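You operate a simulated robot arm through the tools that you are given. There is no shell and no other tool. Be economical: measure what you need, move in short steps, check, and stop when the job is done.

You are at the controls of a simulated two-armed robot. One attempt, no reset.

TASK
Put the white scrub brush on top of the lamps box. Push the door of the air valve box shut. Take the blue-handled jug of the skid and put it on the top of the parts cabinet. Turn the mix time knob to 10. Take the tall blue-capped bottle and put it on the top of the dosing stand. Press the blue button of the white meter to switch it off. Take the blue scrub brush and leave it on the drip grate top. Fetch the red-capped bottle and set it in the scrap bin. Do these in any order. Set down upright: blue-handled jug of the skid, tall blue-capped bottle.

It is judged by the outcome, as a careful person would: the job done as asked, and still so three seconds after it is handed in. It fails if anything else is knocked over, pushed out of place, dropped, spilled or broken.

THE ROBOT
Two 7-joint arms with two-finger parallel grippers on one trunk, on a base that drives. Base frame: it is fixed to the floor where the robot stands at the start and does not move with it; the origin is under the middle of the robot, x ahead of it, y to its left, z up. Lengths are in mm, angles in degrees, forces in N, time in s.
The left shoulder is at the start at [20, 113, 1222], the right one opposite. Places, roughly: blue button of the white meter [-3000, 2100, 900]; blue scrub brush (11x5x8 cm) [-3000, 2200, 900]; blue-handled jug of the skid [1750, 1000, 750]; door of the air valve box [2300, -100, 1200]; drip grate top (18x47 cm) [-1300, 5960, 900]; lamps box [-1250, -1750, 500]; mix time knob [1300, 800, 1300]; red-capped bottle (6x6x14 cm) [-2800, 2600, 1200]; scrap bin [250, 5500, 500]; tall blue-capped bottle (6x5x15 cm) [1500, -800, 1200]; top of the dosing stand (17x47 cm) [3060, -220, 800]; top of the parts cabinet (25x51 cm) [1660, 5000, 900]; white scrub brush (11x5x8 cm) [3300, 0, 400]. Payload 1.57 kg a hand.
The tool frame of a hand sits at the grasp point between the pads (the TCP): z along the fingers, y along the line on which they close. The tips reach 30 mm beyond it. Largest opening 80 mm; finger width 17, thickness 12; the body of the gripper, 40 by 82 mm, starts 80 mm behind the TCP.
Orientation is that of the tool frame in the base frame, as [roll, pitch, yaw] about the fixed x, y, z axes, in that order (R = Rz(yaw) Ry(pitch) Rx(roll)). With the fingers straight down and closing along the base's y, the tool's x points along the base's -x, its y along +y and its z along -z.

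THE INTERFACE
- The arms move only by the tool nudge_tool. It takes "left_targets", "right_targets" or both (then of equal length, played together; a hand with none holds still); each is text: rows parted by semicolons, each of 7 numbers parted by spaces: the shift along the base's x, y, z in cm, then the turn, a rotation vector about the base's x, y, z in rad, then the finger opening in cm, from 0 to 8. In form: x y z wx wy wz claw; .... A call has 1 to 10 rows; each row is the pose to reach, as a shift and turn from the pose commanded when the call began. Each row takes 0.2 s and may step no farther than 50 mm and 8.6 degrees from the row before; otherwise, or with a gripper value out of range, the whole call is refused. A pose out of reach is approached as far as the arm can. The call stops where the force on the tool passes 40 N (or 10 N more than at its start, if that is more) or the arm is blocked; 0.2 s more then pass. Each finger travels about 45 mm/s and halts on what it meets, pressing with about 25 N; the grip force reading is that of the motor and also rises with nothing between the fingers. The clock runs only during rows and for 0.2 s after the last one: add rows that repeat a pose to give the fingers time. It gives the time, the measured TCP pose, the force on the tool (base axes), the opening and the grip force at its end, in the units of the frame above (readings bear some noise), with the torque about the TCP (base axes, N m) and any sound that the robot's microphone picked up, and new pictures: "show" is both (left out), scene, wrist or none (wrist: the cameras of the hands that moved).
- Cameras (640 x 400 px; columns grow to the right, rows downward): "scene" is now at [93.2, 11.1, 1337.6]; the picture's right is [0.14, -0.99, 0.00], its down [-0.65, -0.09, -0.75] and it looks along [0.75, 0.11, -0.66] (base axes); focal length 236 px, centre (320, 200). "left" rides on the left gripper at [72, 7, -122] in its tool frame; the picture's right is [-0.09, 1.00, 0.00], its down [-0.84, -0.08, -0.54] and it looks along [-0.54, -0.05, 0.84] (tool axes); focal length 238 px, centre (320, 200). "right" rides on the right gripper at [72, -7, -122] in its tool frame; the picture's right is [0.09, 1.00, 0.00], its down [-0.84, 0.08, -0.54] and it looks along [-0.54, 0.05, 0.84] (tool axes); focal length 238 px, centre (320, 200).
- slide_trunk(by): slides the trunk up (or, below 0, down) by that many mm; the arms and the scene camera ride with it, the base frame stays. It gives what a move gives, with no picture.
- steer(legs): drives the robot by 1 to 6 legs, each [ahead, left, turn to the left] in mm, mm and degrees, along the robot's own axes; the way and the turn of a leg run together, so that a leg with both is an arc; at most 1500 mm and 180 degrees a leg. The arms and the cameras ride along, it lands a little off, and it stops where it bumps. It gives what a move gives, and a new picture of the scene camera.
- turn_head(pan, tilt): turns the head with the scene camera to pan (to the left, within 80 degrees either way) and tilt (down, from -29 to 69), counted from straight ahead of the robot. It gives what a move gives, and a new picture of the scene camera.
- probe_pixels(camera, pixels): for up to 12 pixels [column, row] of the newest picture of that camera ("zoom" is the newest enlarged one), the place [x, y, z] in the base frame of the surface seen there, good to about 2 mm. The clock stands still meanwhile.
- close_up(camera, box): a new picture of the part [left, top, right, bottom] of that camera's present view, enlarged. The clock stands still meanwhile.
- hand_in(): hands the job in; it is judged then, once.

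Keep the steps short. Do not move on a guess: measure, check each grasp and each placing, and mend mistakes. In all there are 131 turns and 260 pictures (those below and enlarged ones count). Leave the grippers open and the arms clear of the work at the hand-in unless told otherwise, and finish with a single line.

The tools are called after "Request:" as name(argument=value, ...) on one line, values as JSON. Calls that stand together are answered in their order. nudge_tool: Moves the arms, as the interface text tells. Its arguments: {"type":"object","properties":{"left_targets":{"type":"string"},"right_targets":{"type":"string"},"show":{"type":"string","enum":["both","scene","wrist","none"]}},"required":[]} The other tools are called the same way: slide_trunk (by) slides the trunk up or down; steer (legs) drives the base; turn_head (pan, tilt) turns the head that bears the scene camera; probe_pixels (camera, pixels) gives the place of the surface under pixels of a picture; close_up (camera, box) takes an enlarged picture of a part of a camera's view; hand_in () hands the job in.

At the start:

```text
time_s: 0.0
left_tcp_pos: [485.3, 156.4, 708.3]
left_tcp_rot: [180.0, 0.0, -180.0]
left_wrist_force: [0.7, -0.3, -0.4]
left_ft_torque: [0.0, 0.04, 0.0]
left_gripper_width: 80.0
left_grip_force: 0.0
right_tcp_pos: [302.7, -153.2, 609.9]
right_tcp_rot: [-179.9, 0.0, -180.0]
right_wrist_force: [-0.3, 0.9, -0.2]
right_ft_torque: [0.0, -0.01, -0.03]
right_gripper_width: 80.1
right_grip_force: 0.0
trunk travel left (down, up): [-275.0, 295.0]
robot x, y, heading: [-2.4, -1.3, 0.0]
head pan, tilt: [8.1, 41.1]
```

scene: 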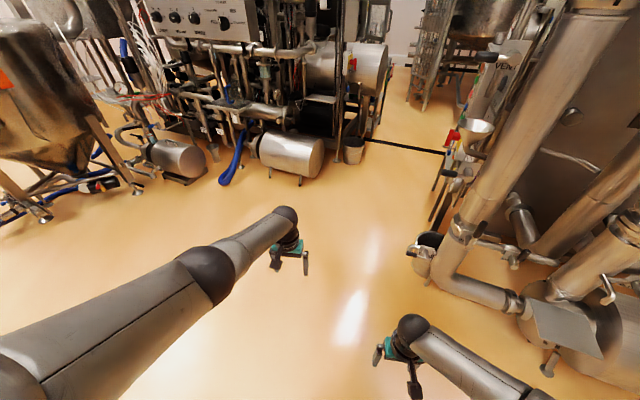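
right: 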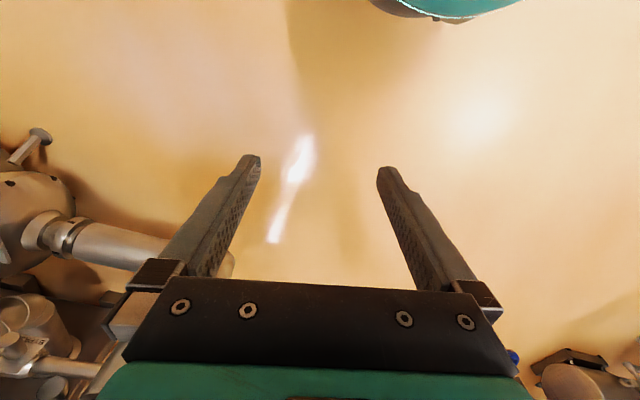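
left: 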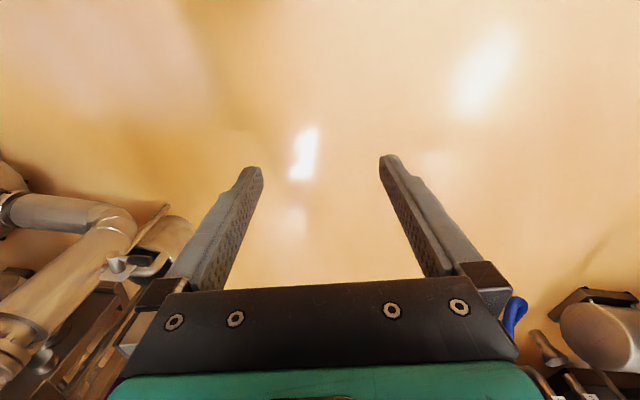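

I see the skid with a control panel ahead-left. First I look around with the head level to map the room.

Request:
turn_head(pan=0, tilt=12)

Request:
turn_head(pan=70, tilt=20)

Request:
turn_head(pan=-70, tilt=20)

```text
time_s: 0.9
left_tcp_pos: [484.1, 157.5, 707.2]
left_tcp_rot: [179.9, 0.1, -180.0]
left_wrist_force: [0.0, -0.3, 0.1]
left_ft_torque: [0.0, -0.03, -0.01]
left_gripper_width: 79.8
left_grip_force: 0.1
right_tcp_pos: [301.9, -152.8, 609.2]
right_tcp_rot: [-180.0, 0.0, -179.9]
right_wrist_force: [0.2, -0.8, 0.9]
right_ft_torque: [0.0, -0.01, 0.04]
right_gripper_width: 80.1
right_grip_force: 0.1
trunk travel left (down, up): [-275.0, 295.0]
robot x, y, heading: [4.7, 0.9, 0.0]
head pan, tilt: [0.0, 12.0]
```

scene: 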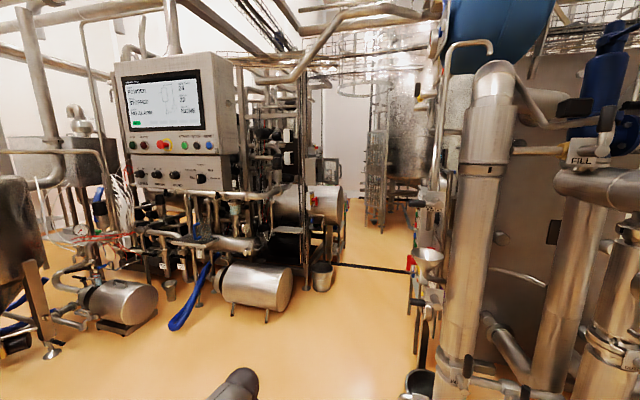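

```text
time_s: 2.4
left_tcp_pos: [484.5, 157.1, 707.6]
left_tcp_rot: [180.0, 0.0, 180.0]
left_wrist_force: [0.7, -0.5, -0.3]
left_ft_torque: [-0.01, -0.03, -0.02]
left_gripper_width: 80.2
left_grip_force: 0.0
right_tcp_pos: [302.7, -154.3, 609.5]
right_tcp_rot: [179.9, -0.1, 180.0]
right_wrist_force: [0.0, -0.1, 0.5]
right_ft_torque: [-0.01, 0.02, 0.0]
right_gripper_width: 79.7
right_grip_force: 0.0
trunk travel left (down, up): [-275.0, 295.0]
robot x, y, heading: [0.4, -2.1, -0.1]
head pan, tilt: [70.0, 20.0]
```

scene: 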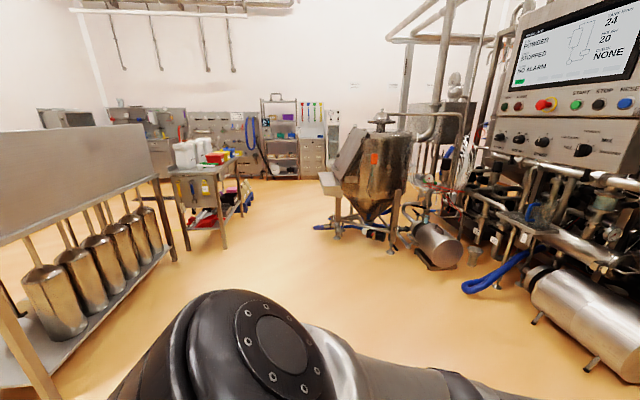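

```text
time_s: 4.6
left_tcp_pos: [484.2, 156.8, 707.9]
left_tcp_rot: [179.9, -0.1, 180.0]
left_wrist_force: [-0.6, 0.1, -0.2]
left_ft_torque: [0.02, 0.0, -0.01]
left_gripper_width: 79.8
left_grip_force: 0.0
right_tcp_pos: [302.5, -153.6, 610.8]
right_tcp_rot: [180.0, 0.0, 179.9]
right_wrist_force: [0.5, -0.1, 0.3]
right_ft_torque: [0.02, 0.02, 0.02]
right_gripper_width: 79.9
right_grip_force: 0.0
trunk travel left (down, up): [-275.0, 295.0]
robot x, y, heading: [0.5, 1.8, 0.0]
head pan, tilt: [-70.0, 20.0]
```

scene: 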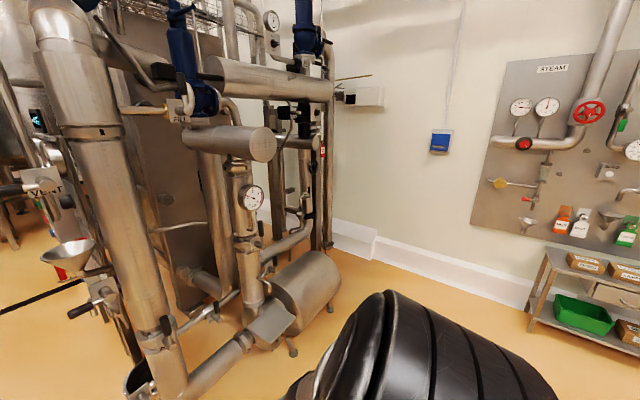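

The panel with knobs is ahead-left; turn the head to it and enlarge.

Request:
turn_head(pan=30, tilt=15)

Request:
close_up(camera="scene", box=[220, 120, 420, 245])

Request:
close_up(camera="scene", box=[200, 180, 440, 330])

```text
time_s: 6.3
left_tcp_pos: [483.6, 157.6, 707.1]
left_tcp_rot: [-180.0, 0.1, 180.0]
left_wrist_force: [0.6, -0.1, -0.2]
left_ft_torque: [-0.03, 0.02, 0.03]
left_gripper_width: 79.9
left_grip_force: 0.2
right_tcp_pos: [302.3, -153.1, 608.9]
right_tcp_rot: [180.0, 0.1, -179.9]
right_wrist_force: [0.7, -0.1, 0.1]
right_ft_torque: [0.01, 0.01, 0.01]
right_gripper_width: 80.1
right_grip_force: 0.1
trunk travel left (down, up): [-275.0, 295.0]
robot x, y, heading: [1.5, -3.0, 0.0]
head pan, tilt: [30.0, 15.0]
```

scene: 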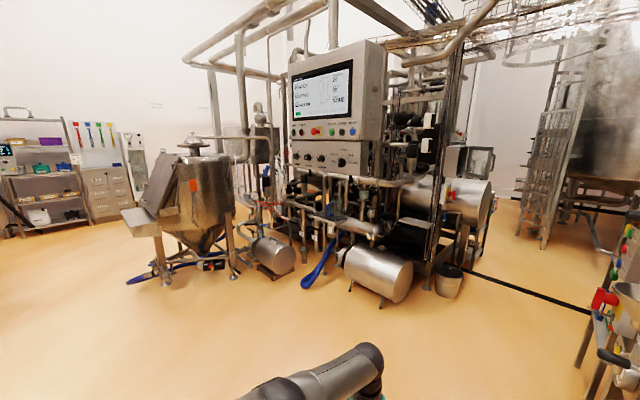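

```text
3.20 times, centred on (320, 182) of scene
```

zoom: 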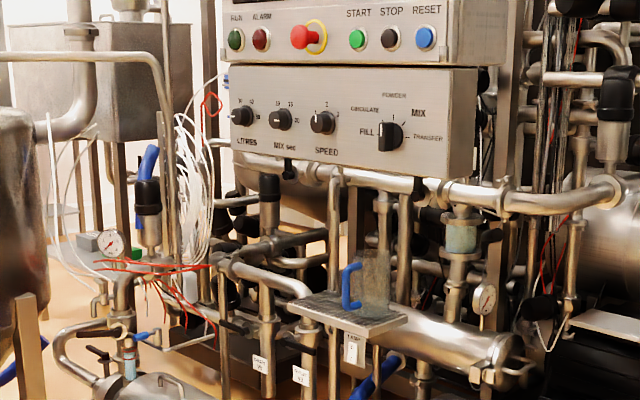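

```text
2.67 times, centred on (320, 255) of scene
```

zoom: 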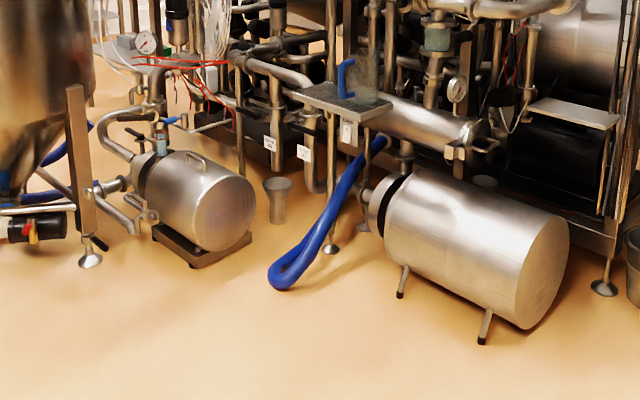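

Jug stands on a small tray at zoom (345,90). Probe jug, tray, panel points and mix knob.

Request:
probe_pixels(camera="zoom", pixels=[[310, 100], [345, 65], [342, 92], [368, 85], [375, 100], [350, 110], [366, 70]])

Request:
close_up(camera="scene", box=[290, 136, 354, 176])

Request:
probe_pixels(camera="zoom", pixels=[[100, 280], [100, 100], [300, 280], [290, 110], [184, 204], [178, 204], [172, 190], [195, 215], [230, 250]])

```text
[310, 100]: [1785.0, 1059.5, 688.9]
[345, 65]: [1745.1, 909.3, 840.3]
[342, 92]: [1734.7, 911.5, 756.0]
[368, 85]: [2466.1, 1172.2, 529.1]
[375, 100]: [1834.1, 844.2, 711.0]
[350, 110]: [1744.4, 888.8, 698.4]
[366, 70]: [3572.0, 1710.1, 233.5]
```

```text
10.00 times, centred on (322, 156) of scene
```

zoom: 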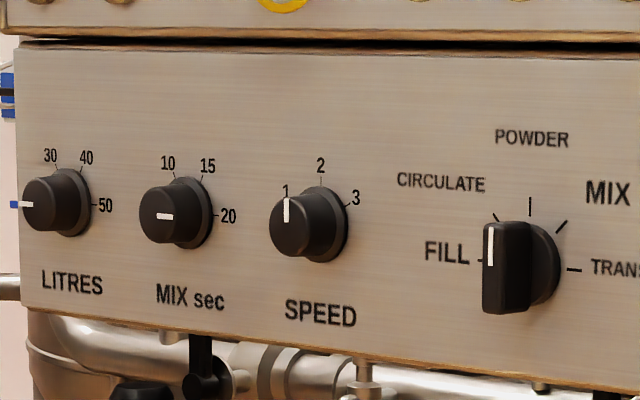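

```text
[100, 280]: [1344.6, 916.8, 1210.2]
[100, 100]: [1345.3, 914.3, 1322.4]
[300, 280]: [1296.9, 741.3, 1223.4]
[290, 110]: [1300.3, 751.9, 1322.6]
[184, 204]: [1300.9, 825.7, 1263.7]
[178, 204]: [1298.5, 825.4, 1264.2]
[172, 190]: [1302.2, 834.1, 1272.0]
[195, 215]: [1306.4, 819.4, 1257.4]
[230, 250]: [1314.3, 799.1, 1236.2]
```

Panel normal measured (heading −15.4° faces it); the mix knob appears to point right at 20. Probe floor obstacles near the skid.

Request:
probe_pixels(camera="scene", pixels=[[308, 286], [351, 291], [383, 305], [405, 285], [280, 270], [260, 265], [450, 290], [365, 245], [335, 265], [235, 275], [345, 165], [380, 183]])

Request:
close_up(camera="scene", box=[290, 180, 386, 240])

Request:
turn_head(pan=-20, tilt=22)

```text
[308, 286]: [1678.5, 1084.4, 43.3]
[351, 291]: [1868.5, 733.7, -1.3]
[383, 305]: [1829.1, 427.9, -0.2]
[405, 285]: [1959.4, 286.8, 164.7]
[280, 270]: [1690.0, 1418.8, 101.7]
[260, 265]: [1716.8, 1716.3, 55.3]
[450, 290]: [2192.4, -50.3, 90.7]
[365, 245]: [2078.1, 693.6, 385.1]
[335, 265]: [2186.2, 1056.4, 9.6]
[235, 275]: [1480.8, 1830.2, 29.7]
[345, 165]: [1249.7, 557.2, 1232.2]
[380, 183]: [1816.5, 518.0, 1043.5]
```

```text
6.67 times, centred on (338, 210) of scene
```

zoom: 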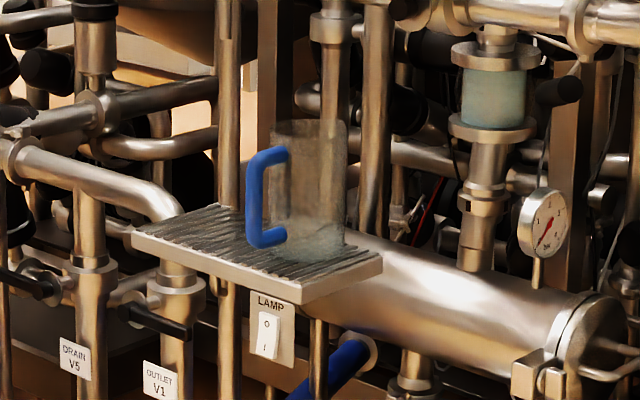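

```text
time_s: 7.5
left_tcp_pos: [483.4, 157.7, 708.2]
left_tcp_rot: [-179.9, 0.0, 179.9]
left_wrist_force: [-0.4, 0.3, 0.4]
left_ft_torque: [-0.01, 0.0, 0.02]
left_gripper_width: 79.8
left_grip_force: 0.0
right_tcp_pos: [303.9, -152.8, 610.6]
right_tcp_rot: [180.0, 0.0, -180.0]
right_wrist_force: [0.4, -0.1, -0.3]
right_ft_torque: [0.0, -0.02, 0.0]
right_gripper_width: 80.0
right_grip_force: 0.1
trunk travel left (down, up): [-275.0, 295.0]
robot x, y, heading: [1.0, 0.6, -0.2]
head pan, tilt: [-20.0, 22.0]
```

scene: 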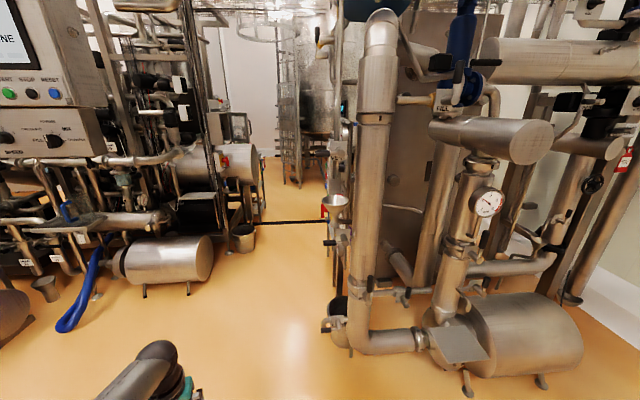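

Look for the tall blue-capped bottle around scene (360,130) and the air valve box door, by enlarging.

Request:
close_up(camera="scene", box=[290, 60, 450, 160])

Request:
close_up(camera="scene", box=[270, 150, 430, 250])

Request:
close_up(camera="scene", box=[420, 20, 580, 120])

```text
4.00 times, centred on (370, 110) of scene
```

zoom: 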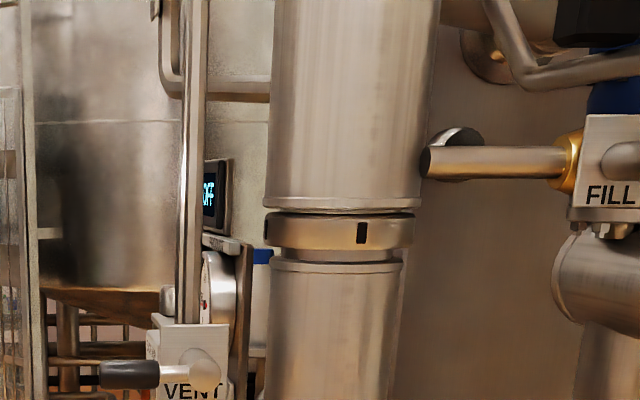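

```text
4.00 times, centred on (350, 200) of scene
```

zoom: 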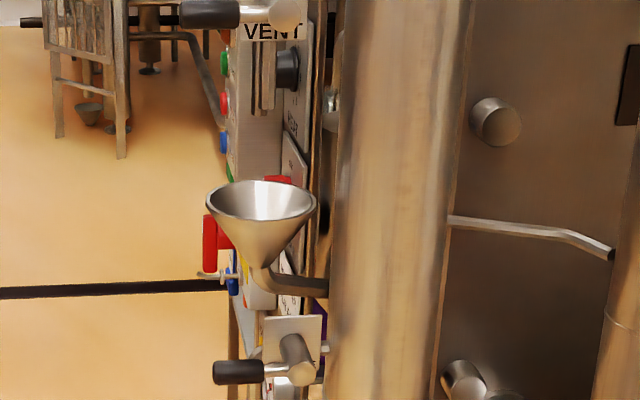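

```text
4.00 times, centred on (500, 70) of scene
```

zoom: 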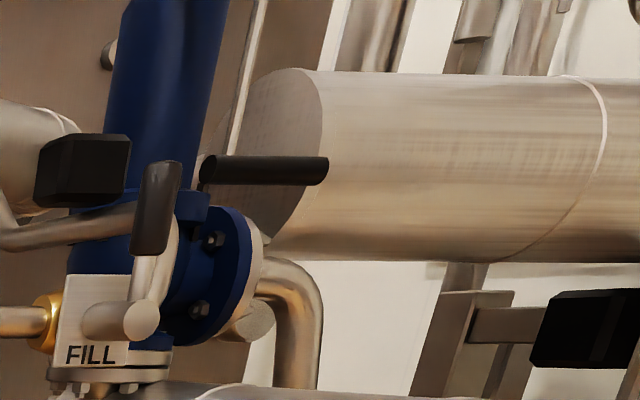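

Bottle is behind the column on the far side (blue cap at zoom (262,257)); I'll reach it from +y later. First the knob: drive to (643,854), heading −15.4°.

Request:
steer(legs=[[643, 854, 0], [0, 0, -15.4]])

Request:
turn_head(pan=12, tilt=8)

Request:
close_up(camera="scene", box=[224, 170, 384, 270])

```text
time_s: 14.0
left_tcp_pos: [1158.8, 875.6, 708.0]
left_tcp_rot: [180.0, 0.0, 163.6]
left_wrist_force: [-0.8, 0.4, -0.5]
left_ft_torque: [-0.02, -0.01, -0.02]
left_gripper_width: 79.9
left_grip_force: 0.2
right_tcp_pos: [894.9, 628.9, 609.7]
right_tcp_rot: [-180.0, -0.1, 163.7]
right_wrist_force: [-0.1, -0.6, 0.3]
right_ft_torque: [-0.01, 0.01, -0.01]
right_gripper_width: 80.2
right_grip_force: 0.1
trunk travel left (down, up): [-275.0, 295.0]
robot x, y, heading: [648.5, 860.2, -16.4]
head pan, tilt: [-20.0, 22.0]
```

scene: 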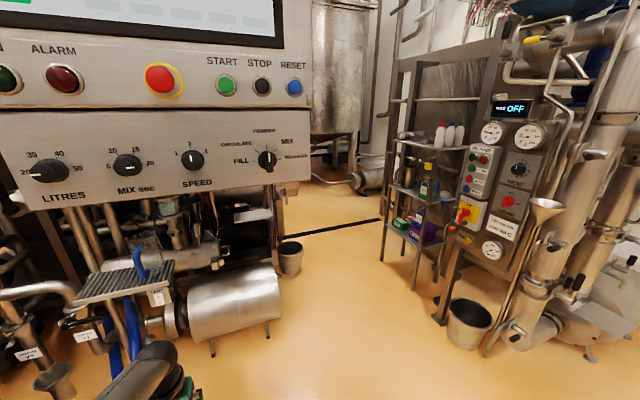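

```text
time_s: 14.9
left_tcp_pos: [1159.4, 876.7, 707.8]
left_tcp_rot: [179.9, 0.0, 163.7]
left_wrist_force: [0.0, 0.3, -0.3]
left_ft_torque: [-0.01, 0.0, -0.02]
left_gripper_width: 80.2
left_grip_force: 0.0
right_tcp_pos: [897.1, 628.9, 608.9]
right_tcp_rot: [-180.0, 0.1, 163.6]
right_wrist_force: [0.0, -0.9, 0.0]
right_ft_torque: [0.02, -0.02, 0.02]
right_gripper_width: 79.8
right_grip_force: 0.1
trunk travel left (down, up): [-275.0, 295.0]
robot x, y, heading: [650.6, 865.9, -16.2]
head pan, tilt: [12.0, 8.0]
```

scene: 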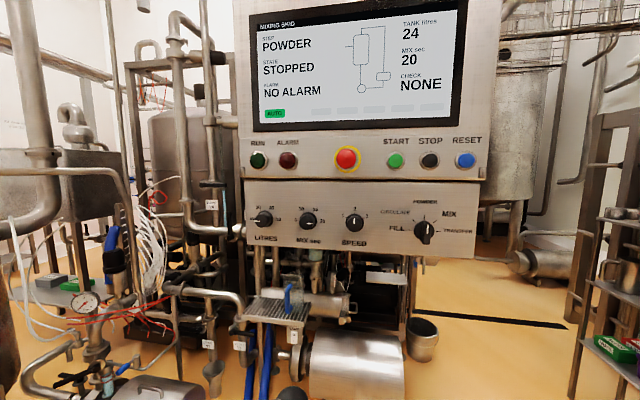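

```text
4.00 times, centred on (304, 220) of scene
```

zoom: 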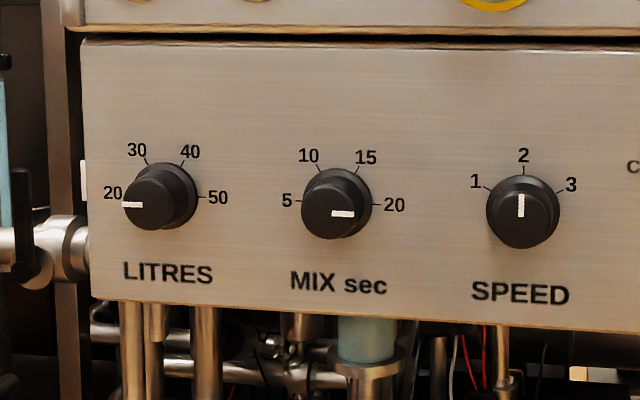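

The mix dial points to 20; display shows "Mix sec 20". 10 is 120° counter-clockwise. Probe the knob and panel.

Request:
probe_pixels(camera="zoom", pixels=[[330, 213], [310, 213], [350, 222], [330, 232], [345, 173], [250, 245], [430, 245], [250, 100], [430, 100], [520, 217], [150, 206]])

```text
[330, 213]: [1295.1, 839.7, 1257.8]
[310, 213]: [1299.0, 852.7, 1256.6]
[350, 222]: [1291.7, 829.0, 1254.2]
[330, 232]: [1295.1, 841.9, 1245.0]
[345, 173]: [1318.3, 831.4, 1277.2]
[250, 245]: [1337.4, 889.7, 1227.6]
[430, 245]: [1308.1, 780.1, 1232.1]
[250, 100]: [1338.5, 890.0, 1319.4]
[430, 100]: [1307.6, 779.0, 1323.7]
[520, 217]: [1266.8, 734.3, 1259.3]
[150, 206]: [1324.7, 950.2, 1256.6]
```

Panel normal n=(0.966,−0.258); knob face centre (1295,840,1258), face 28 mm proud. Raise the left hand and tip it forward.

Request:
nudge_tool(left_targets="0 0 5 -0.0415 -0.1420 0 8;0 0 10 -0.0831 -0.2841 0 8;0 0 15 -0.1246 -0.4261 0 8;0 0 20 -0.1662 -0.5682 0 8;0 0 25 -0.2077 -0.7102 0 8;0 0 30 -0.2492 -0.8523 0 8;0 0 35 -0.2908 -0.9943 0 8;0 0 40 -0.3323 -1.1364 0 8;0 0 45 -0.3739 -1.2784 0 8;0 0 50 -0.4154 -1.4205 0 8", show="wrist")

```text
time_s: 17.1
left_tcp_pos: [1158.9, 875.1, 1209.8]
left_tcp_rot: [178.1, 84.9, 161.7]
left_wrist_force: [0.3, 0.1, -0.5]
left_ft_torque: [-0.03, -0.02, 0.0]
left_gripper_width: 79.9
left_grip_force: 0.0
right_tcp_pos: [895.5, 630.0, 610.1]
right_tcp_rot: [179.9, 0.0, 163.6]
right_wrist_force: [-0.7, 0.3, 0.4]
right_ft_torque: [0.01, -0.01, -0.03]
right_gripper_width: 80.1
right_grip_force: 0.0
trunk travel left (down, up): [-275.0, 295.0]
robot x, y, heading: [650.8, 868.1, -16.4]
head pan, tilt: [12.0, 8.0]
```

left: 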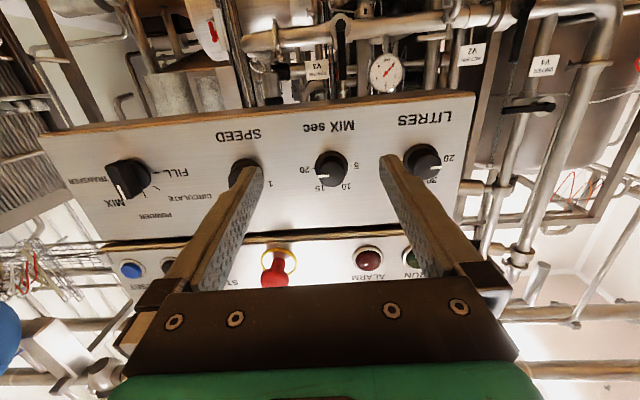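

Camera hangs below, view inverted; knobs ahead. Finish leveling and align.

Request:
nudge_tool(left_targets="2 -0.6 2.4 -0.0128 -0.0437 0.011 8;3.5 -1.0 4.8 -0.0255 -0.0873 0.022 8;3.5 -1.0 4.8 -0.0255 -0.0873 0.022 8", show="none")

Request:
nudge_tool(left_targets="0 0 0 0.145 -0.0387 0 8;0 0 0 0.289 -0.0774 0 8;0 0 0 0.4335 -0.116 0 8;0 0 0 0.578 -0.155 0 8;0 0 0 0.7225 -0.1935 0 8;0 0 0 0.867 -0.232 0 8;0 0 0 1.0116 -0.271 0 8;0 0 0 1.0116 -0.271 0 8", show="both")

```text
time_s: 17.9
left_tcp_pos: [1194.1, 865.6, 1257.7]
left_tcp_rot: [64.0, 89.9, 48.9]
left_wrist_force: [0.1, -0.4, 0.5]
left_ft_torque: [0.0, 0.0, -0.03]
left_gripper_width: 80.1
left_grip_force: 0.0
right_tcp_pos: [896.9, 629.2, 609.2]
right_tcp_rot: [-180.0, -0.1, 163.6]
right_wrist_force: [0.2, -0.2, -0.8]
right_ft_torque: [0.02, 0.0, 0.05]
right_gripper_width: 80.1
right_grip_force: 0.1
trunk travel left (down, up): [-275.0, 295.0]
robot x, y, heading: [649.8, 864.5, -16.3]
head pan, tilt: [12.0, 8.0]
```

```text
time_s: 19.7
left_tcp_pos: [1194.3, 865.5, 1255.6]
left_tcp_rot: [90.0, 29.7, 75.0]
left_wrist_force: [-1.1, -0.8, 0.0]
left_ft_torque: [0.0, 0.03, 0.01]
left_gripper_width: 80.3
left_grip_force: 0.1
right_tcp_pos: [896.2, 629.3, 610.2]
right_tcp_rot: [-179.9, 0.0, 163.6]
right_wrist_force: [0.6, 0.7, 0.7]
right_ft_torque: [0.0, 0.05, 0.0]
right_gripper_width: 79.8
right_grip_force: 0.0
trunk travel left (down, up): [-275.0, 295.0]
robot x, y, heading: [646.3, 858.9, -16.1]
head pan, tilt: [12.0, 8.0]
```

scene: 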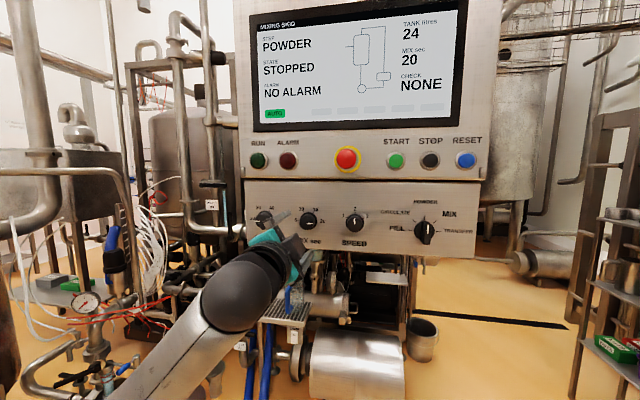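
left: 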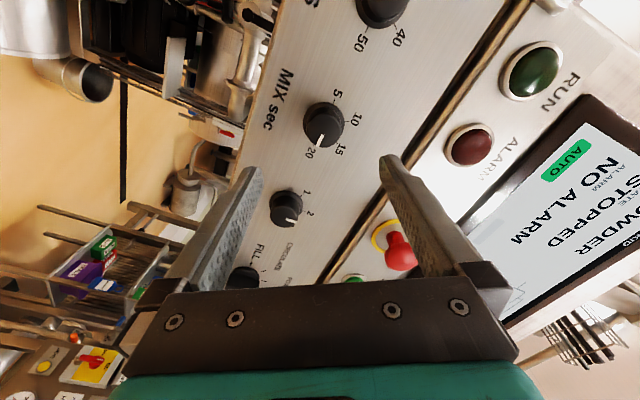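

Orientation right (closing axis upper-left to lower-right). Advance onto the knob, then close.

Request:
nudge_tool(left_targets="3 -0.75 0.1 0 0 0 8;6 -1.5 0.24 0 0 0 8;8.9 -2.24 0.24 0 0 0 8;8.9 -2.24 0.24 0 0 0 6", show="both")

```text
time_s: 20.7
left_tcp_pos: [1282.8, 844.2, 1258.2]
left_tcp_rot: [90.0, 29.9, 75.0]
left_wrist_force: [-0.2, 0.2, 0.3]
left_ft_torque: [-0.04, 0.01, 0.01]
left_gripper_width: 60.3
left_grip_force: 0.0
right_tcp_pos: [896.3, 628.8, 611.2]
right_tcp_rot: [179.9, 0.0, 163.7]
right_wrist_force: [0.3, -0.5, -0.7]
right_ft_torque: [0.0, -0.05, -0.01]
right_gripper_width: 79.7
right_grip_force: 0.1
trunk travel left (down, up): [-275.0, 295.0]
robot x, y, heading: [649.7, 859.5, -16.2]
head pan, tilt: [12.0, 8.0]
```

scene: 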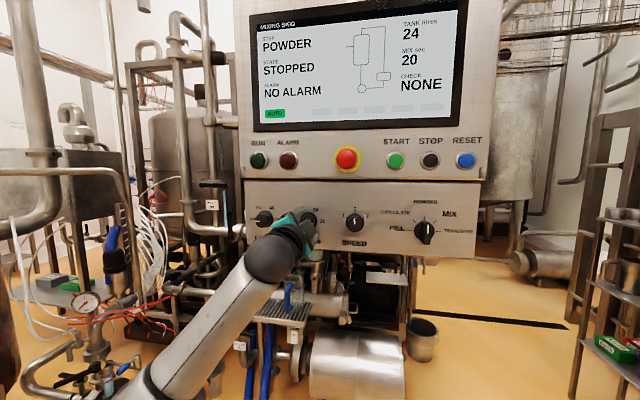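
left: 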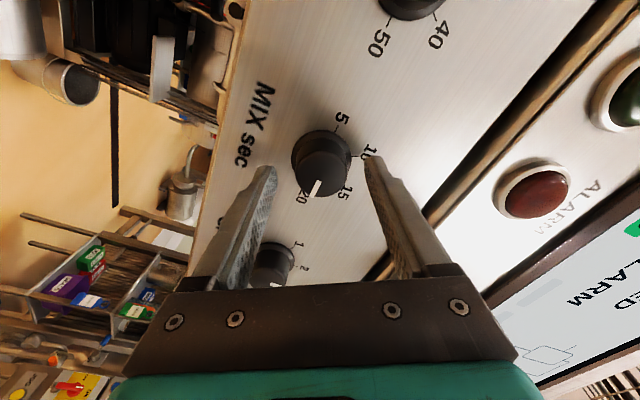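

Knob is between the fingers. Close.

Request:
nudge_tool(left_targets="0 0 0 0 0 0 4;0 0 0 0 0 0 2.5;0 0 0 0 0 0 2.5;0 0 0 0 0 0 2.5", show="wrist")

```text
time_s: 21.7
left_tcp_pos: [1282.0, 843.7, 1258.7]
left_tcp_rot: [89.8, 29.8, 75.0]
left_wrist_force: [4.0, 0.5, 5.6]
left_ft_torque: [0.0, -0.14, 0.06]
left_gripper_width: 34.6
left_grip_force: 35.3
right_tcp_pos: [896.6, 628.8, 609.6]
right_tcp_rot: [-180.0, 0.0, 163.5]
right_wrist_force: [-0.3, 0.3, -0.6]
right_ft_torque: [-0.03, 0.03, -0.02]
right_gripper_width: 80.1
right_grip_force: 0.1
trunk travel left (down, up): [-275.0, 295.0]
robot x, y, heading: [651.6, 862.6, -16.0]
head pan, tilt: [12.0, 8.0]
```

left: 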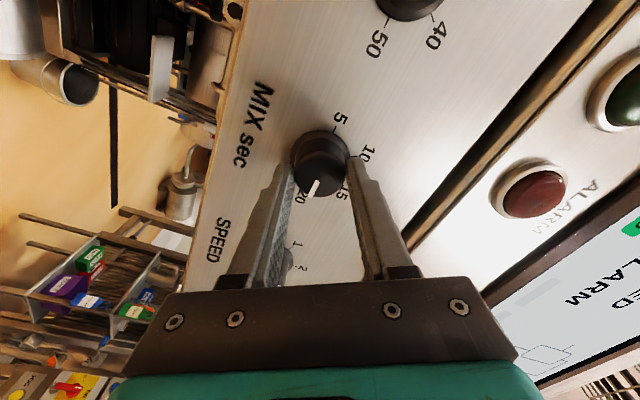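

Gripped (34.6 mm). Turn counter-clockwise 85°.

Request:
nudge_tool(left_targets="0 0 0 -0.143 0.0383 0 2.5;0 0 0 -0.286 0.0766 0 2.5;0 0 0 -0.429 0.1149 0 2.5;0 0 0 -0.572 0.1532 0 2.5;0 0 0 -0.715 0.1915 0 2.5;0 0 0 -0.858 0.2298 0 2.5;0 0 0 -1.001 0.2681 0 2.5;0 0 0 -1.144 0.3064 0 2.5;0 0 0 -1.287 0.3447 0 2.5;0 0 0 -1.43 0.383 0 2.5", show="both")

```text
time_s: 23.9
left_tcp_pos: [1284.1, 848.4, 1259.3]
left_tcp_rot: [-89.3, 65.2, -104.1]
left_wrist_force: [12.8, 13.3, 13.9]
left_ft_torque: [0.0, -0.16, 0.44]
left_gripper_width: 34.5
left_grip_force: 41.7
right_tcp_pos: [897.2, 631.8, 610.2]
right_tcp_rot: [-179.9, -0.1, 163.6]
right_wrist_force: [0.8, -0.5, 0.6]
right_ft_torque: [-0.03, 0.0, 0.0]
right_gripper_width: 80.1
right_grip_force: 0.0
trunk travel left (down, up): [-275.0, 295.0]
robot x, y, heading: [651.3, 861.3, -16.3]
head pan, tilt: [12.0, 8.0]
```

scene: 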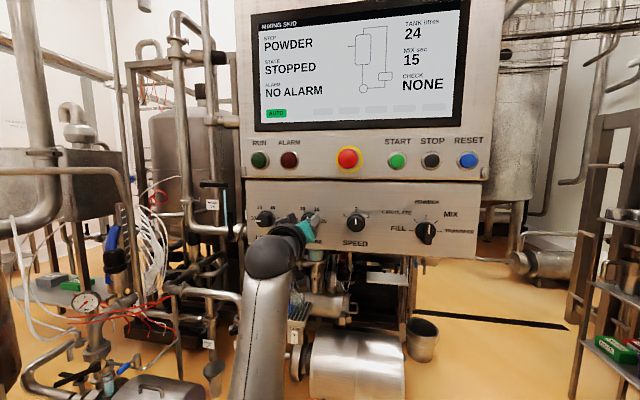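
left: 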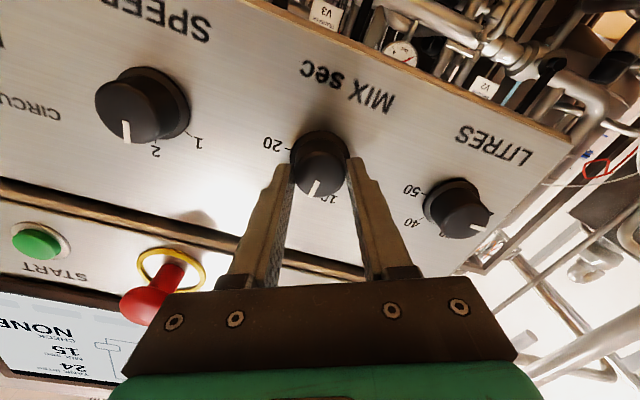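

Display now reads 15. Turn the remaining 35°.

Request:
nudge_tool(left_targets="0 0 0 -0.118 0.0316 0 2.5;0 0 0 -0.236 0.0632 0 2.5;0 0 0 -0.354 0.0948 0 2.5;0 0 0 -0.472 0.1264 0 2.5;0 0 0 -0.59 0.158 0 2.5;0 0 0 -0.59 0.158 0 2.5", show="both")

```text
time_s: 25.3
left_tcp_pos: [1284.2, 847.8, 1258.7]
left_tcp_rot: [-89.9, 31.3, -104.5]
left_wrist_force: [-5.5, -5.5, 4.6]
left_ft_torque: [-0.08, -0.19, -0.96]
left_gripper_width: 34.9
left_grip_force: 41.7
right_tcp_pos: [895.1, 629.4, 609.1]
right_tcp_rot: [180.0, 0.1, 163.5]
right_wrist_force: [0.1, -0.1, 0.1]
right_ft_torque: [-0.01, 0.0, 0.01]
right_gripper_width: 80.2
right_grip_force: 0.0
trunk travel left (down, up): [-275.0, 295.0]
robot x, y, heading: [649.3, 862.4, -16.5]
head pan, tilt: [12.0, 8.0]
```

scene: 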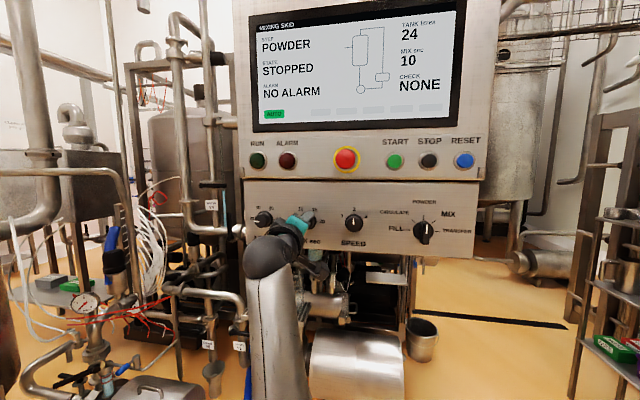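
left: 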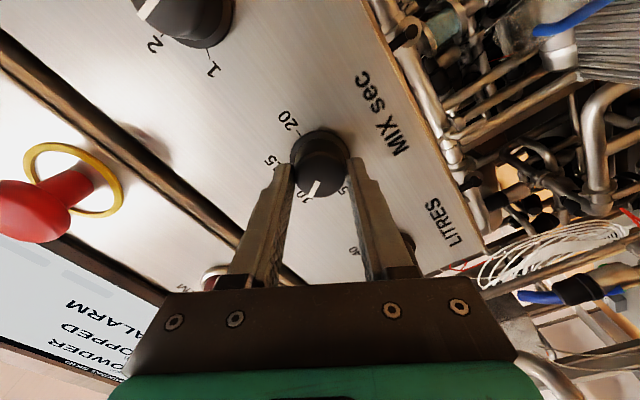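

Display reads 10. Open, back off along −n and level the hand.

Request:
nudge_tool(left_targets="0 0 0 0 0 0 5;0 0 0 0 0 0 7;-4.7 1.25 0 0 0 0 7;-9.4 2.5 0 0 0 0 7;-13 3.5 0 0.145 -0.0387 0 8;-15 4 0 0.289 -0.0774 0 8;-15 4 0 0.4335 -0.116 0 8;-15 4 0 0.578 -0.155 0 8;-15 4 0 0.7225 -0.1935 0 8;-15 4 0 0.867 -0.232 0 8", show="scene")

Request:
close_up(camera="scene", box=[240, 0, 480, 150])

```text
time_s: 26.4
left_tcp_pos: [1179.1, 893.3, 1356.6]
left_tcp_rot: [-76.6, 31.2, -95.6]
left_wrist_force: [0.1, -0.8, -0.1]
left_ft_torque: [-0.02, 0.01, -0.01]
left_gripper_width: 79.9
left_grip_force: 0.1
right_tcp_pos: [896.8, 630.0, 610.6]
right_tcp_rot: [180.0, 0.0, 163.6]
right_wrist_force: [-0.2, 0.6, -0.1]
right_ft_torque: [-0.03, 0.04, 0.0]
right_gripper_width: 80.0
right_grip_force: 0.0
trunk travel left (down, up): [-275.0, 295.0]
robot x, y, heading: [649.9, 864.7, -16.3]
head pan, tilt: [12.0, 8.0]
stopped in row 5 (left hand): the arm was blocked; the commanded pose is now the measured one
```

scene: 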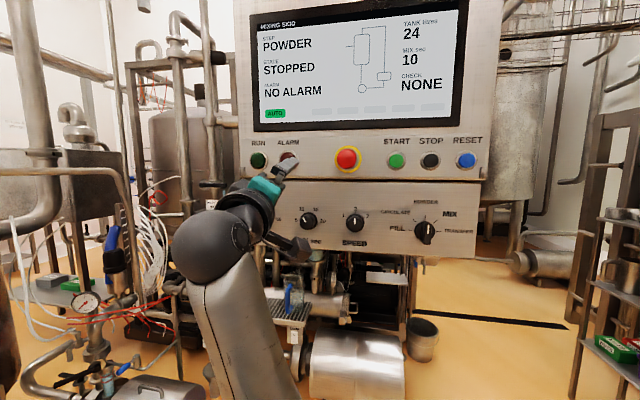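

```text
2.67 times, centred on (360, 75) of scene
```

zoom: 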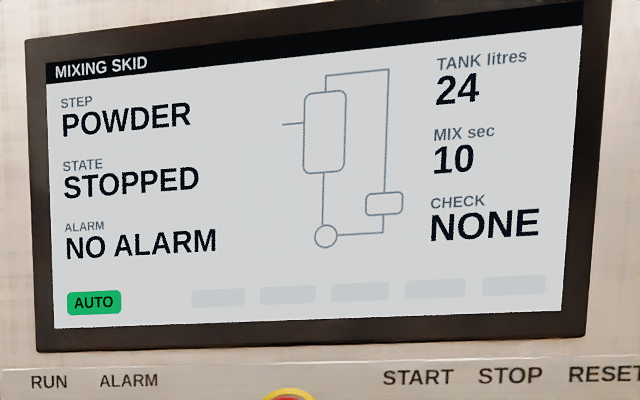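

The arm got blocked by its own joint arrangement while backing (hand drifted up), knob remains at 10. Back straight off in small steps without rotation.

Request:
nudge_tool(left_targets="-3 0.8 -2 0 0 0 8;-6 1.6 -4 0 0 0 8;-9 2.4 -6 0 0 0 8;-12 3.2 -8 0 0 0 8", show="scene")

```text
time_s: 27.0
left_tcp_pos: [1108.0, 923.1, 1397.1]
left_tcp_rot: [-63.9, 29.7, -87.0]
left_wrist_force: [0.7, 0.1, 0.7]
left_ft_torque: [0.03, -0.01, -0.02]
left_gripper_width: 80.1
left_grip_force: 0.1
left hand out of reach, approached as far as the arm can: row 2, 3
right_tcp_pos: [895.7, 630.1, 608.9]
right_tcp_rot: [180.0, 0.0, 163.6]
right_wrist_force: [0.4, 0.7, -0.1]
right_ft_torque: [0.04, 0.04, 0.0]
right_gripper_width: 79.8
right_grip_force: 0.1
trunk travel left (down, up): [-275.0, 295.0]
robot x, y, heading: [650.0, 864.2, -16.2]
head pan, tilt: [12.0, 8.0]
stopped in row 3 (left hand): the arm was blocked; the commanded pose is now the measured one
```

scene: 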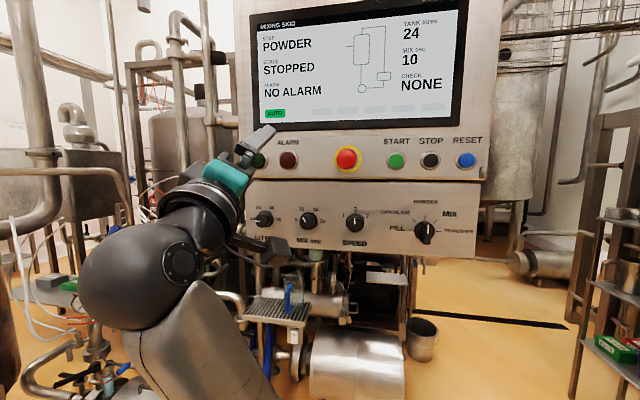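

Joint limit. Unwind the twist about the tool axis in place.

Request:
nudge_tool(left_targets="0 0 0 0.1317 -0.0248 0.0554 8;0 0 0 0.2634 -0.0496 0.1108 8;0 0 0 0.395 -0.0744 0.1662 8;0 0 0 0.527 -0.0992 0.2216 8;0 0 0 0.6585 -0.124 0.277 8;0 0 0 0.79 -0.149 0.332 8;0 0 0 0.922 -0.174 0.388 8", show="scene")

```text
time_s: 28.6
left_tcp_pos: [1108.0, 921.1, 1394.2]
left_tcp_rot: [0.6, 68.0, -9.8]
left_wrist_force: [0.2, -0.4, 0.2]
left_ft_torque: [-0.01, 0.0, 0.01]
left_gripper_width: 79.8
left_grip_force: 0.1
right_tcp_pos: [895.6, 629.6, 610.1]
right_tcp_rot: [180.0, -0.2, 163.7]
right_wrist_force: [-0.1, -0.2, -0.3]
right_ft_torque: [0.03, -0.02, 0.0]
right_gripper_width: 79.8
right_grip_force: 0.1
trunk travel left (down, up): [-275.0, 295.0]
robot x, y, heading: [651.2, 861.5, -16.5]
head pan, tilt: [12.0, 8.0]
```

scene: 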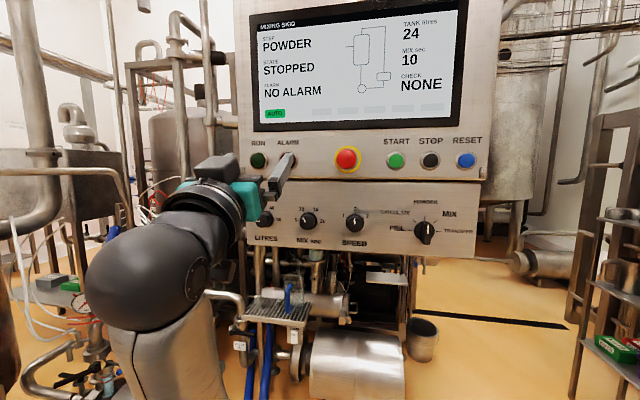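

Level now. Swing the hand downward while lowering it.

Request:
nudge_tool(left_targets="0 0 -4 0.0247 0.1428 0 8;0 0 -8 0.0493 0.2857 0 8;0 0 -12 0.074 0.4285 0 8;0 0 -16 0.0986 0.5713 0 8;0 0 -20 0.1233 0.714 0 8;0 0 -24 0.1479 0.857 0 8;0 0 -28 0.1726 1.0 0 8;0 0 -32 0.1972 1.1426 0 8;0 0 -36 0.222 1.2855 0 8;0 0 -40 0.2465 1.428 0 8", show="none")

Request:
nudge_tool(left_targets="-2 0 -3 0.0247 0.1428 0 8;-4 0 -6 0.0493 0.2857 0 8;-6 0 -9 0.074 0.4285 0 8;-6 0 -12 0.09 0.522 0 8", show="none")

Request:
turn_head(pan=0, tilt=45)

```text
time_s: 31.0
left_tcp_pos: [1118.0, 969.1, 1000.1]
left_tcp_rot: [173.1, 29.7, 169.8]
left_wrist_force: [0.1, -0.3, 0.0]
left_ft_torque: [0.0, -0.02, 0.01]
left_gripper_width: 80.0
left_grip_force: 0.0
left hand out of reach, approached as far as the arm can: row 1, 2, 3, 4, 5, 6
right_tcp_pos: [897.2, 630.2, 608.3]
right_tcp_rot: [179.9, 0.0, 163.7]
right_wrist_force: [-0.2, -0.2, 0.3]
right_ft_torque: [-0.01, 0.02, 0.03]
right_gripper_width: 80.3
right_grip_force: 0.1
trunk travel left (down, up): [-275.0, 295.0]
robot x, y, heading: [649.9, 859.5, -16.2]
head pan, tilt: [12.0, 8.0]
stopped in row 10 (left hand): the arm was blocked; the commanded pose is now the measured one
```

```text
time_s: 31.6
left_tcp_pos: [1095.3, 1038.4, 958.8]
left_tcp_rot: [163.7, 16.4, 171.0]
left_wrist_force: [0.1, -0.4, -0.6]
left_ft_torque: [0.01, 0.03, -0.05]
left_gripper_width: 79.6
left_grip_force: 0.1
left hand out of reach, approached as far as the arm can: row 2
right_tcp_pos: [895.4, 629.4, 609.9]
right_tcp_rot: [-180.0, 0.0, 163.6]
right_wrist_force: [0.1, -0.5, -0.1]
right_ft_torque: [-0.01, 0.02, 0.0]
right_gripper_width: 80.3
right_grip_force: 0.0
trunk travel left (down, up): [-275.0, 295.0]
robot x, y, heading: [651.6, 860.6, -16.3]
head pan, tilt: [12.0, 8.0]
stopped in row 2 (left hand): the arm was blocked; the commanded pose is now the measured one
```

```text
time_s: 32.6
left_tcp_pos: [1095.5, 1038.0, 958.4]
left_tcp_rot: [163.7, 16.3, 171.0]
left_wrist_force: [0.1, 0.0, -0.4]
left_ft_torque: [0.0, -0.01, -0.01]
left_gripper_width: 80.4
left_grip_force: 0.1
right_tcp_pos: [896.2, 629.0, 609.4]
right_tcp_rot: [-179.9, -0.1, 163.5]
right_wrist_force: [1.0, 0.7, 0.0]
right_ft_torque: [-0.01, 0.0, -0.03]
right_gripper_width: 79.8
right_grip_force: 0.1
trunk travel left (down, up): [-275.0, 295.0]
robot x, y, heading: [652.3, 861.1, -16.1]
head pan, tilt: [0.0, 45.0]
```

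scene: 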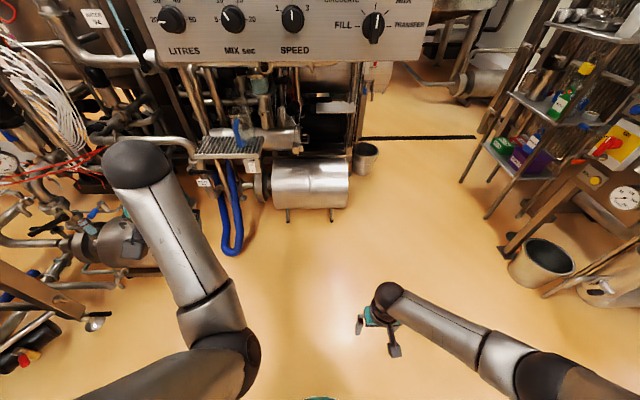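

The left arm is awkwardly folded. Move it toward its original carrying pose (down, inward).

Request:
nudge_tool(left_targets="1 -2 -3 -0.04 0.05 0 8;2 -4.5 -6 -0.08 0.1 0 8;3 -7 -9 -0.12 0.15 -0.02 8;4 -9.5 -13 -0.16 0.2 -0.04 8;5 -12 -17 -0.2 0.26 -0.06 8;6 -14.5 -21 -0.243 0.319 -0.08 8;6.6 -16.2 -25 -0.243 0.319 -0.1 8;6.6 -16.2 -25 -0.243 0.319 -0.1 8", show="scene")

```text
time_s: 34.5
left_tcp_pos: [1161.3, 873.1, 707.2]
left_tcp_rot: [-179.0, 0.9, 168.0]
left_wrist_force: [-0.3, 0.2, -0.4]
left_ft_torque: [0.01, -0.02, 0.05]
left_gripper_width: 80.0
left_grip_force: 0.0
right_tcp_pos: [895.7, 630.3, 609.6]
right_tcp_rot: [-180.0, 0.0, 163.6]
right_wrist_force: [0.4, 0.1, 0.3]
right_ft_torque: [0.02, -0.02, -0.01]
right_gripper_width: 79.7
right_grip_force: 0.0
trunk travel left (down, up): [-275.0, 295.0]
robot x, y, heading: [647.2, 867.6, -16.5]
head pan, tilt: [0.0, 45.0]
```

scene: 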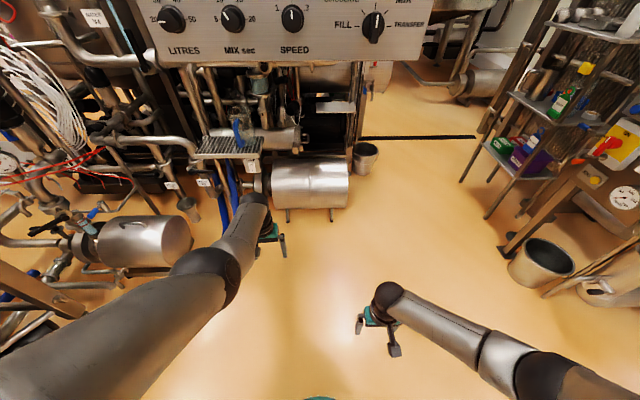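

Left hand restored. Next the blue-capped bottle: look right.

Request:
turn_head(pan=-35, tilt=15)

Request:
close_up(camera="scene", box=[200, 100, 440, 250])

```text
time_s: 35.5
left_tcp_pos: [1160.9, 874.5, 706.4]
left_tcp_rot: [-178.9, 0.8, 168.0]
left_wrist_force: [0.4, 0.7, 0.2]
left_ft_torque: [0.02, 0.01, 0.04]
left_gripper_width: 80.0
left_grip_force: 0.1
right_tcp_pos: [897.5, 630.3, 610.1]
right_tcp_rot: [179.9, 0.0, 163.6]
right_wrist_force: [-0.2, -0.2, 0.5]
right_ft_torque: [-0.01, -0.03, 0.0]
right_gripper_width: 79.7
right_grip_force: 0.1
trunk travel left (down, up): [-275.0, 295.0]
robot x, y, heading: [652.2, 862.6, -16.3]
head pan, tilt: [-35.0, 15.0]
```

scene: 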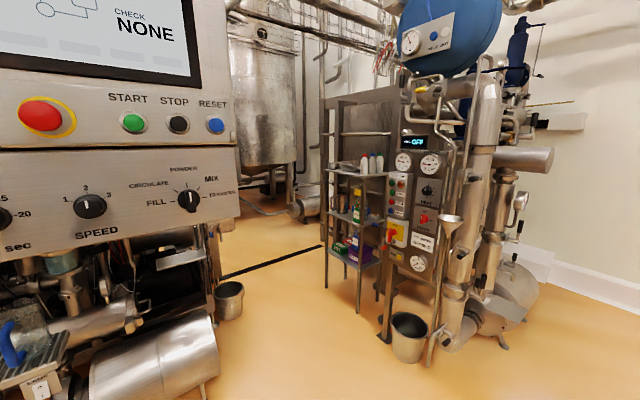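

```text
2.67 times, centred on (320, 175) of scene
```

zoom: 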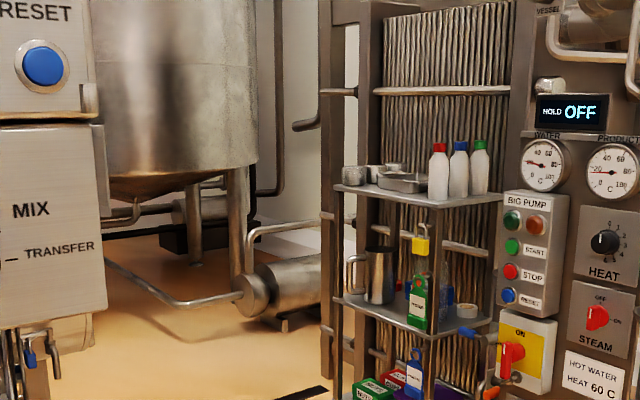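

Blue-capped bottle stands between red and green ones on the top shelf (zoom (459,170)). Probe.

Request:
probe_pixels(camera="zoom", pixels=[[460, 146], [458, 170], [459, 190], [438, 170], [479, 170], [480, 145], [439, 148], [420, 197], [490, 198], [400, 180], [350, 188], [430, 204]])

Request:
close_up(camera="scene", box=[330, 140, 410, 190])

```text
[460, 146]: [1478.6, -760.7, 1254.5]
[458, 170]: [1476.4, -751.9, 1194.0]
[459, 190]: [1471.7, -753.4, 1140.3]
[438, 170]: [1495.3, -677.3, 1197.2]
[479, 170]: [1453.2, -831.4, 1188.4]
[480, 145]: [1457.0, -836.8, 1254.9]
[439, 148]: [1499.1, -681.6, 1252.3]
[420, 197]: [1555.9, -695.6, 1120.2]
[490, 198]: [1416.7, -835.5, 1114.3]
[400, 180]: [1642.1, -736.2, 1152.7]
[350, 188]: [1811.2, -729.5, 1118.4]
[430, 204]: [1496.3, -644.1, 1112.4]
```

```text
8.00 times, centred on (370, 165) of scene
```

zoom: 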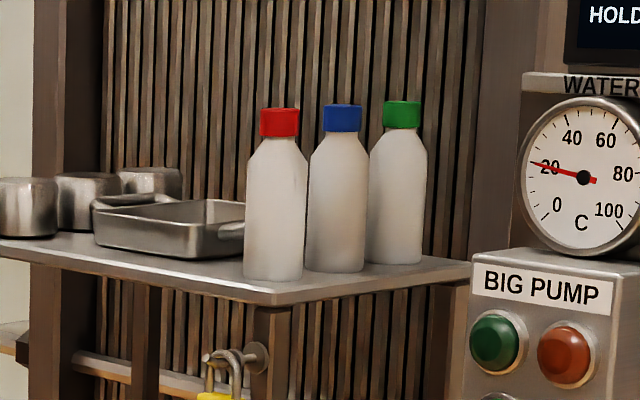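

Bottle row runs along (−0.27,−0.96); I'll grasp the cap from above with the right hand, trunk raised. Probe the cap in the enlarged picture and floor obstacles.

Request:
probe_pixels(camera="zoom", pixels=[[328, 118], [342, 118], [357, 118], [342, 130], [342, 106], [340, 200], [312, 200], [362, 200], [280, 115], [402, 115], [280, 298], [335, 265]])

Request:
probe_pixels(camera="scene", pixels=[[410, 350], [380, 335], [452, 222], [432, 362], [430, 230], [330, 285], [358, 310], [228, 300], [480, 330], [405, 150]])

Request:
slide_trunk(by=290)

```text
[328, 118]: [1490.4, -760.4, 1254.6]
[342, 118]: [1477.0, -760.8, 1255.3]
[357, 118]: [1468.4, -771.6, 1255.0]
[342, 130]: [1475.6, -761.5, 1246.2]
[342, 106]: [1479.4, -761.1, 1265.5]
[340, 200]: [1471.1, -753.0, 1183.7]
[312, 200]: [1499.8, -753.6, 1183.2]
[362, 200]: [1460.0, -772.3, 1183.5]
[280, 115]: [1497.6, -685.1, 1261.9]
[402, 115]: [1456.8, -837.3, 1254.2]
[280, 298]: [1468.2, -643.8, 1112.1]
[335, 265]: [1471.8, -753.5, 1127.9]
```

```text
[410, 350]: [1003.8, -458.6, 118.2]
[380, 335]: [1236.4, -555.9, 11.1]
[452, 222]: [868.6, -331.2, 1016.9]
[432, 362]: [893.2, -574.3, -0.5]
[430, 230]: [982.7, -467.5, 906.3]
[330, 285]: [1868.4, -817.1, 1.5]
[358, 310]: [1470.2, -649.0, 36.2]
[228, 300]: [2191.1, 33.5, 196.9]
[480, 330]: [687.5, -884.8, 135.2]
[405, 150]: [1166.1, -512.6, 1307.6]
```

```text
time_s: 38.4
left_tcp_pos: [1161.0, 873.5, 997.4]
left_tcp_rot: [-179.0, 0.8, 167.9]
left_wrist_force: [-0.7, 0.4, 0.2]
left_ft_torque: [0.02, -0.03, -0.01]
left_gripper_width: 80.2
left_grip_force: 0.0
right_tcp_pos: [896.4, 629.7, 898.6]
right_tcp_rot: [-180.0, 0.1, 163.6]
right_wrist_force: [-0.6, 0.4, -0.1]
right_ft_torque: [-0.02, -0.01, 0.01]
right_gripper_width: 80.0
right_grip_force: 0.1
trunk travel left (down, up): [-565.0, 5.0]
robot x, y, heading: [648.0, 864.6, -16.3]
head pan, tilt: [-35.0, 15.0]
```

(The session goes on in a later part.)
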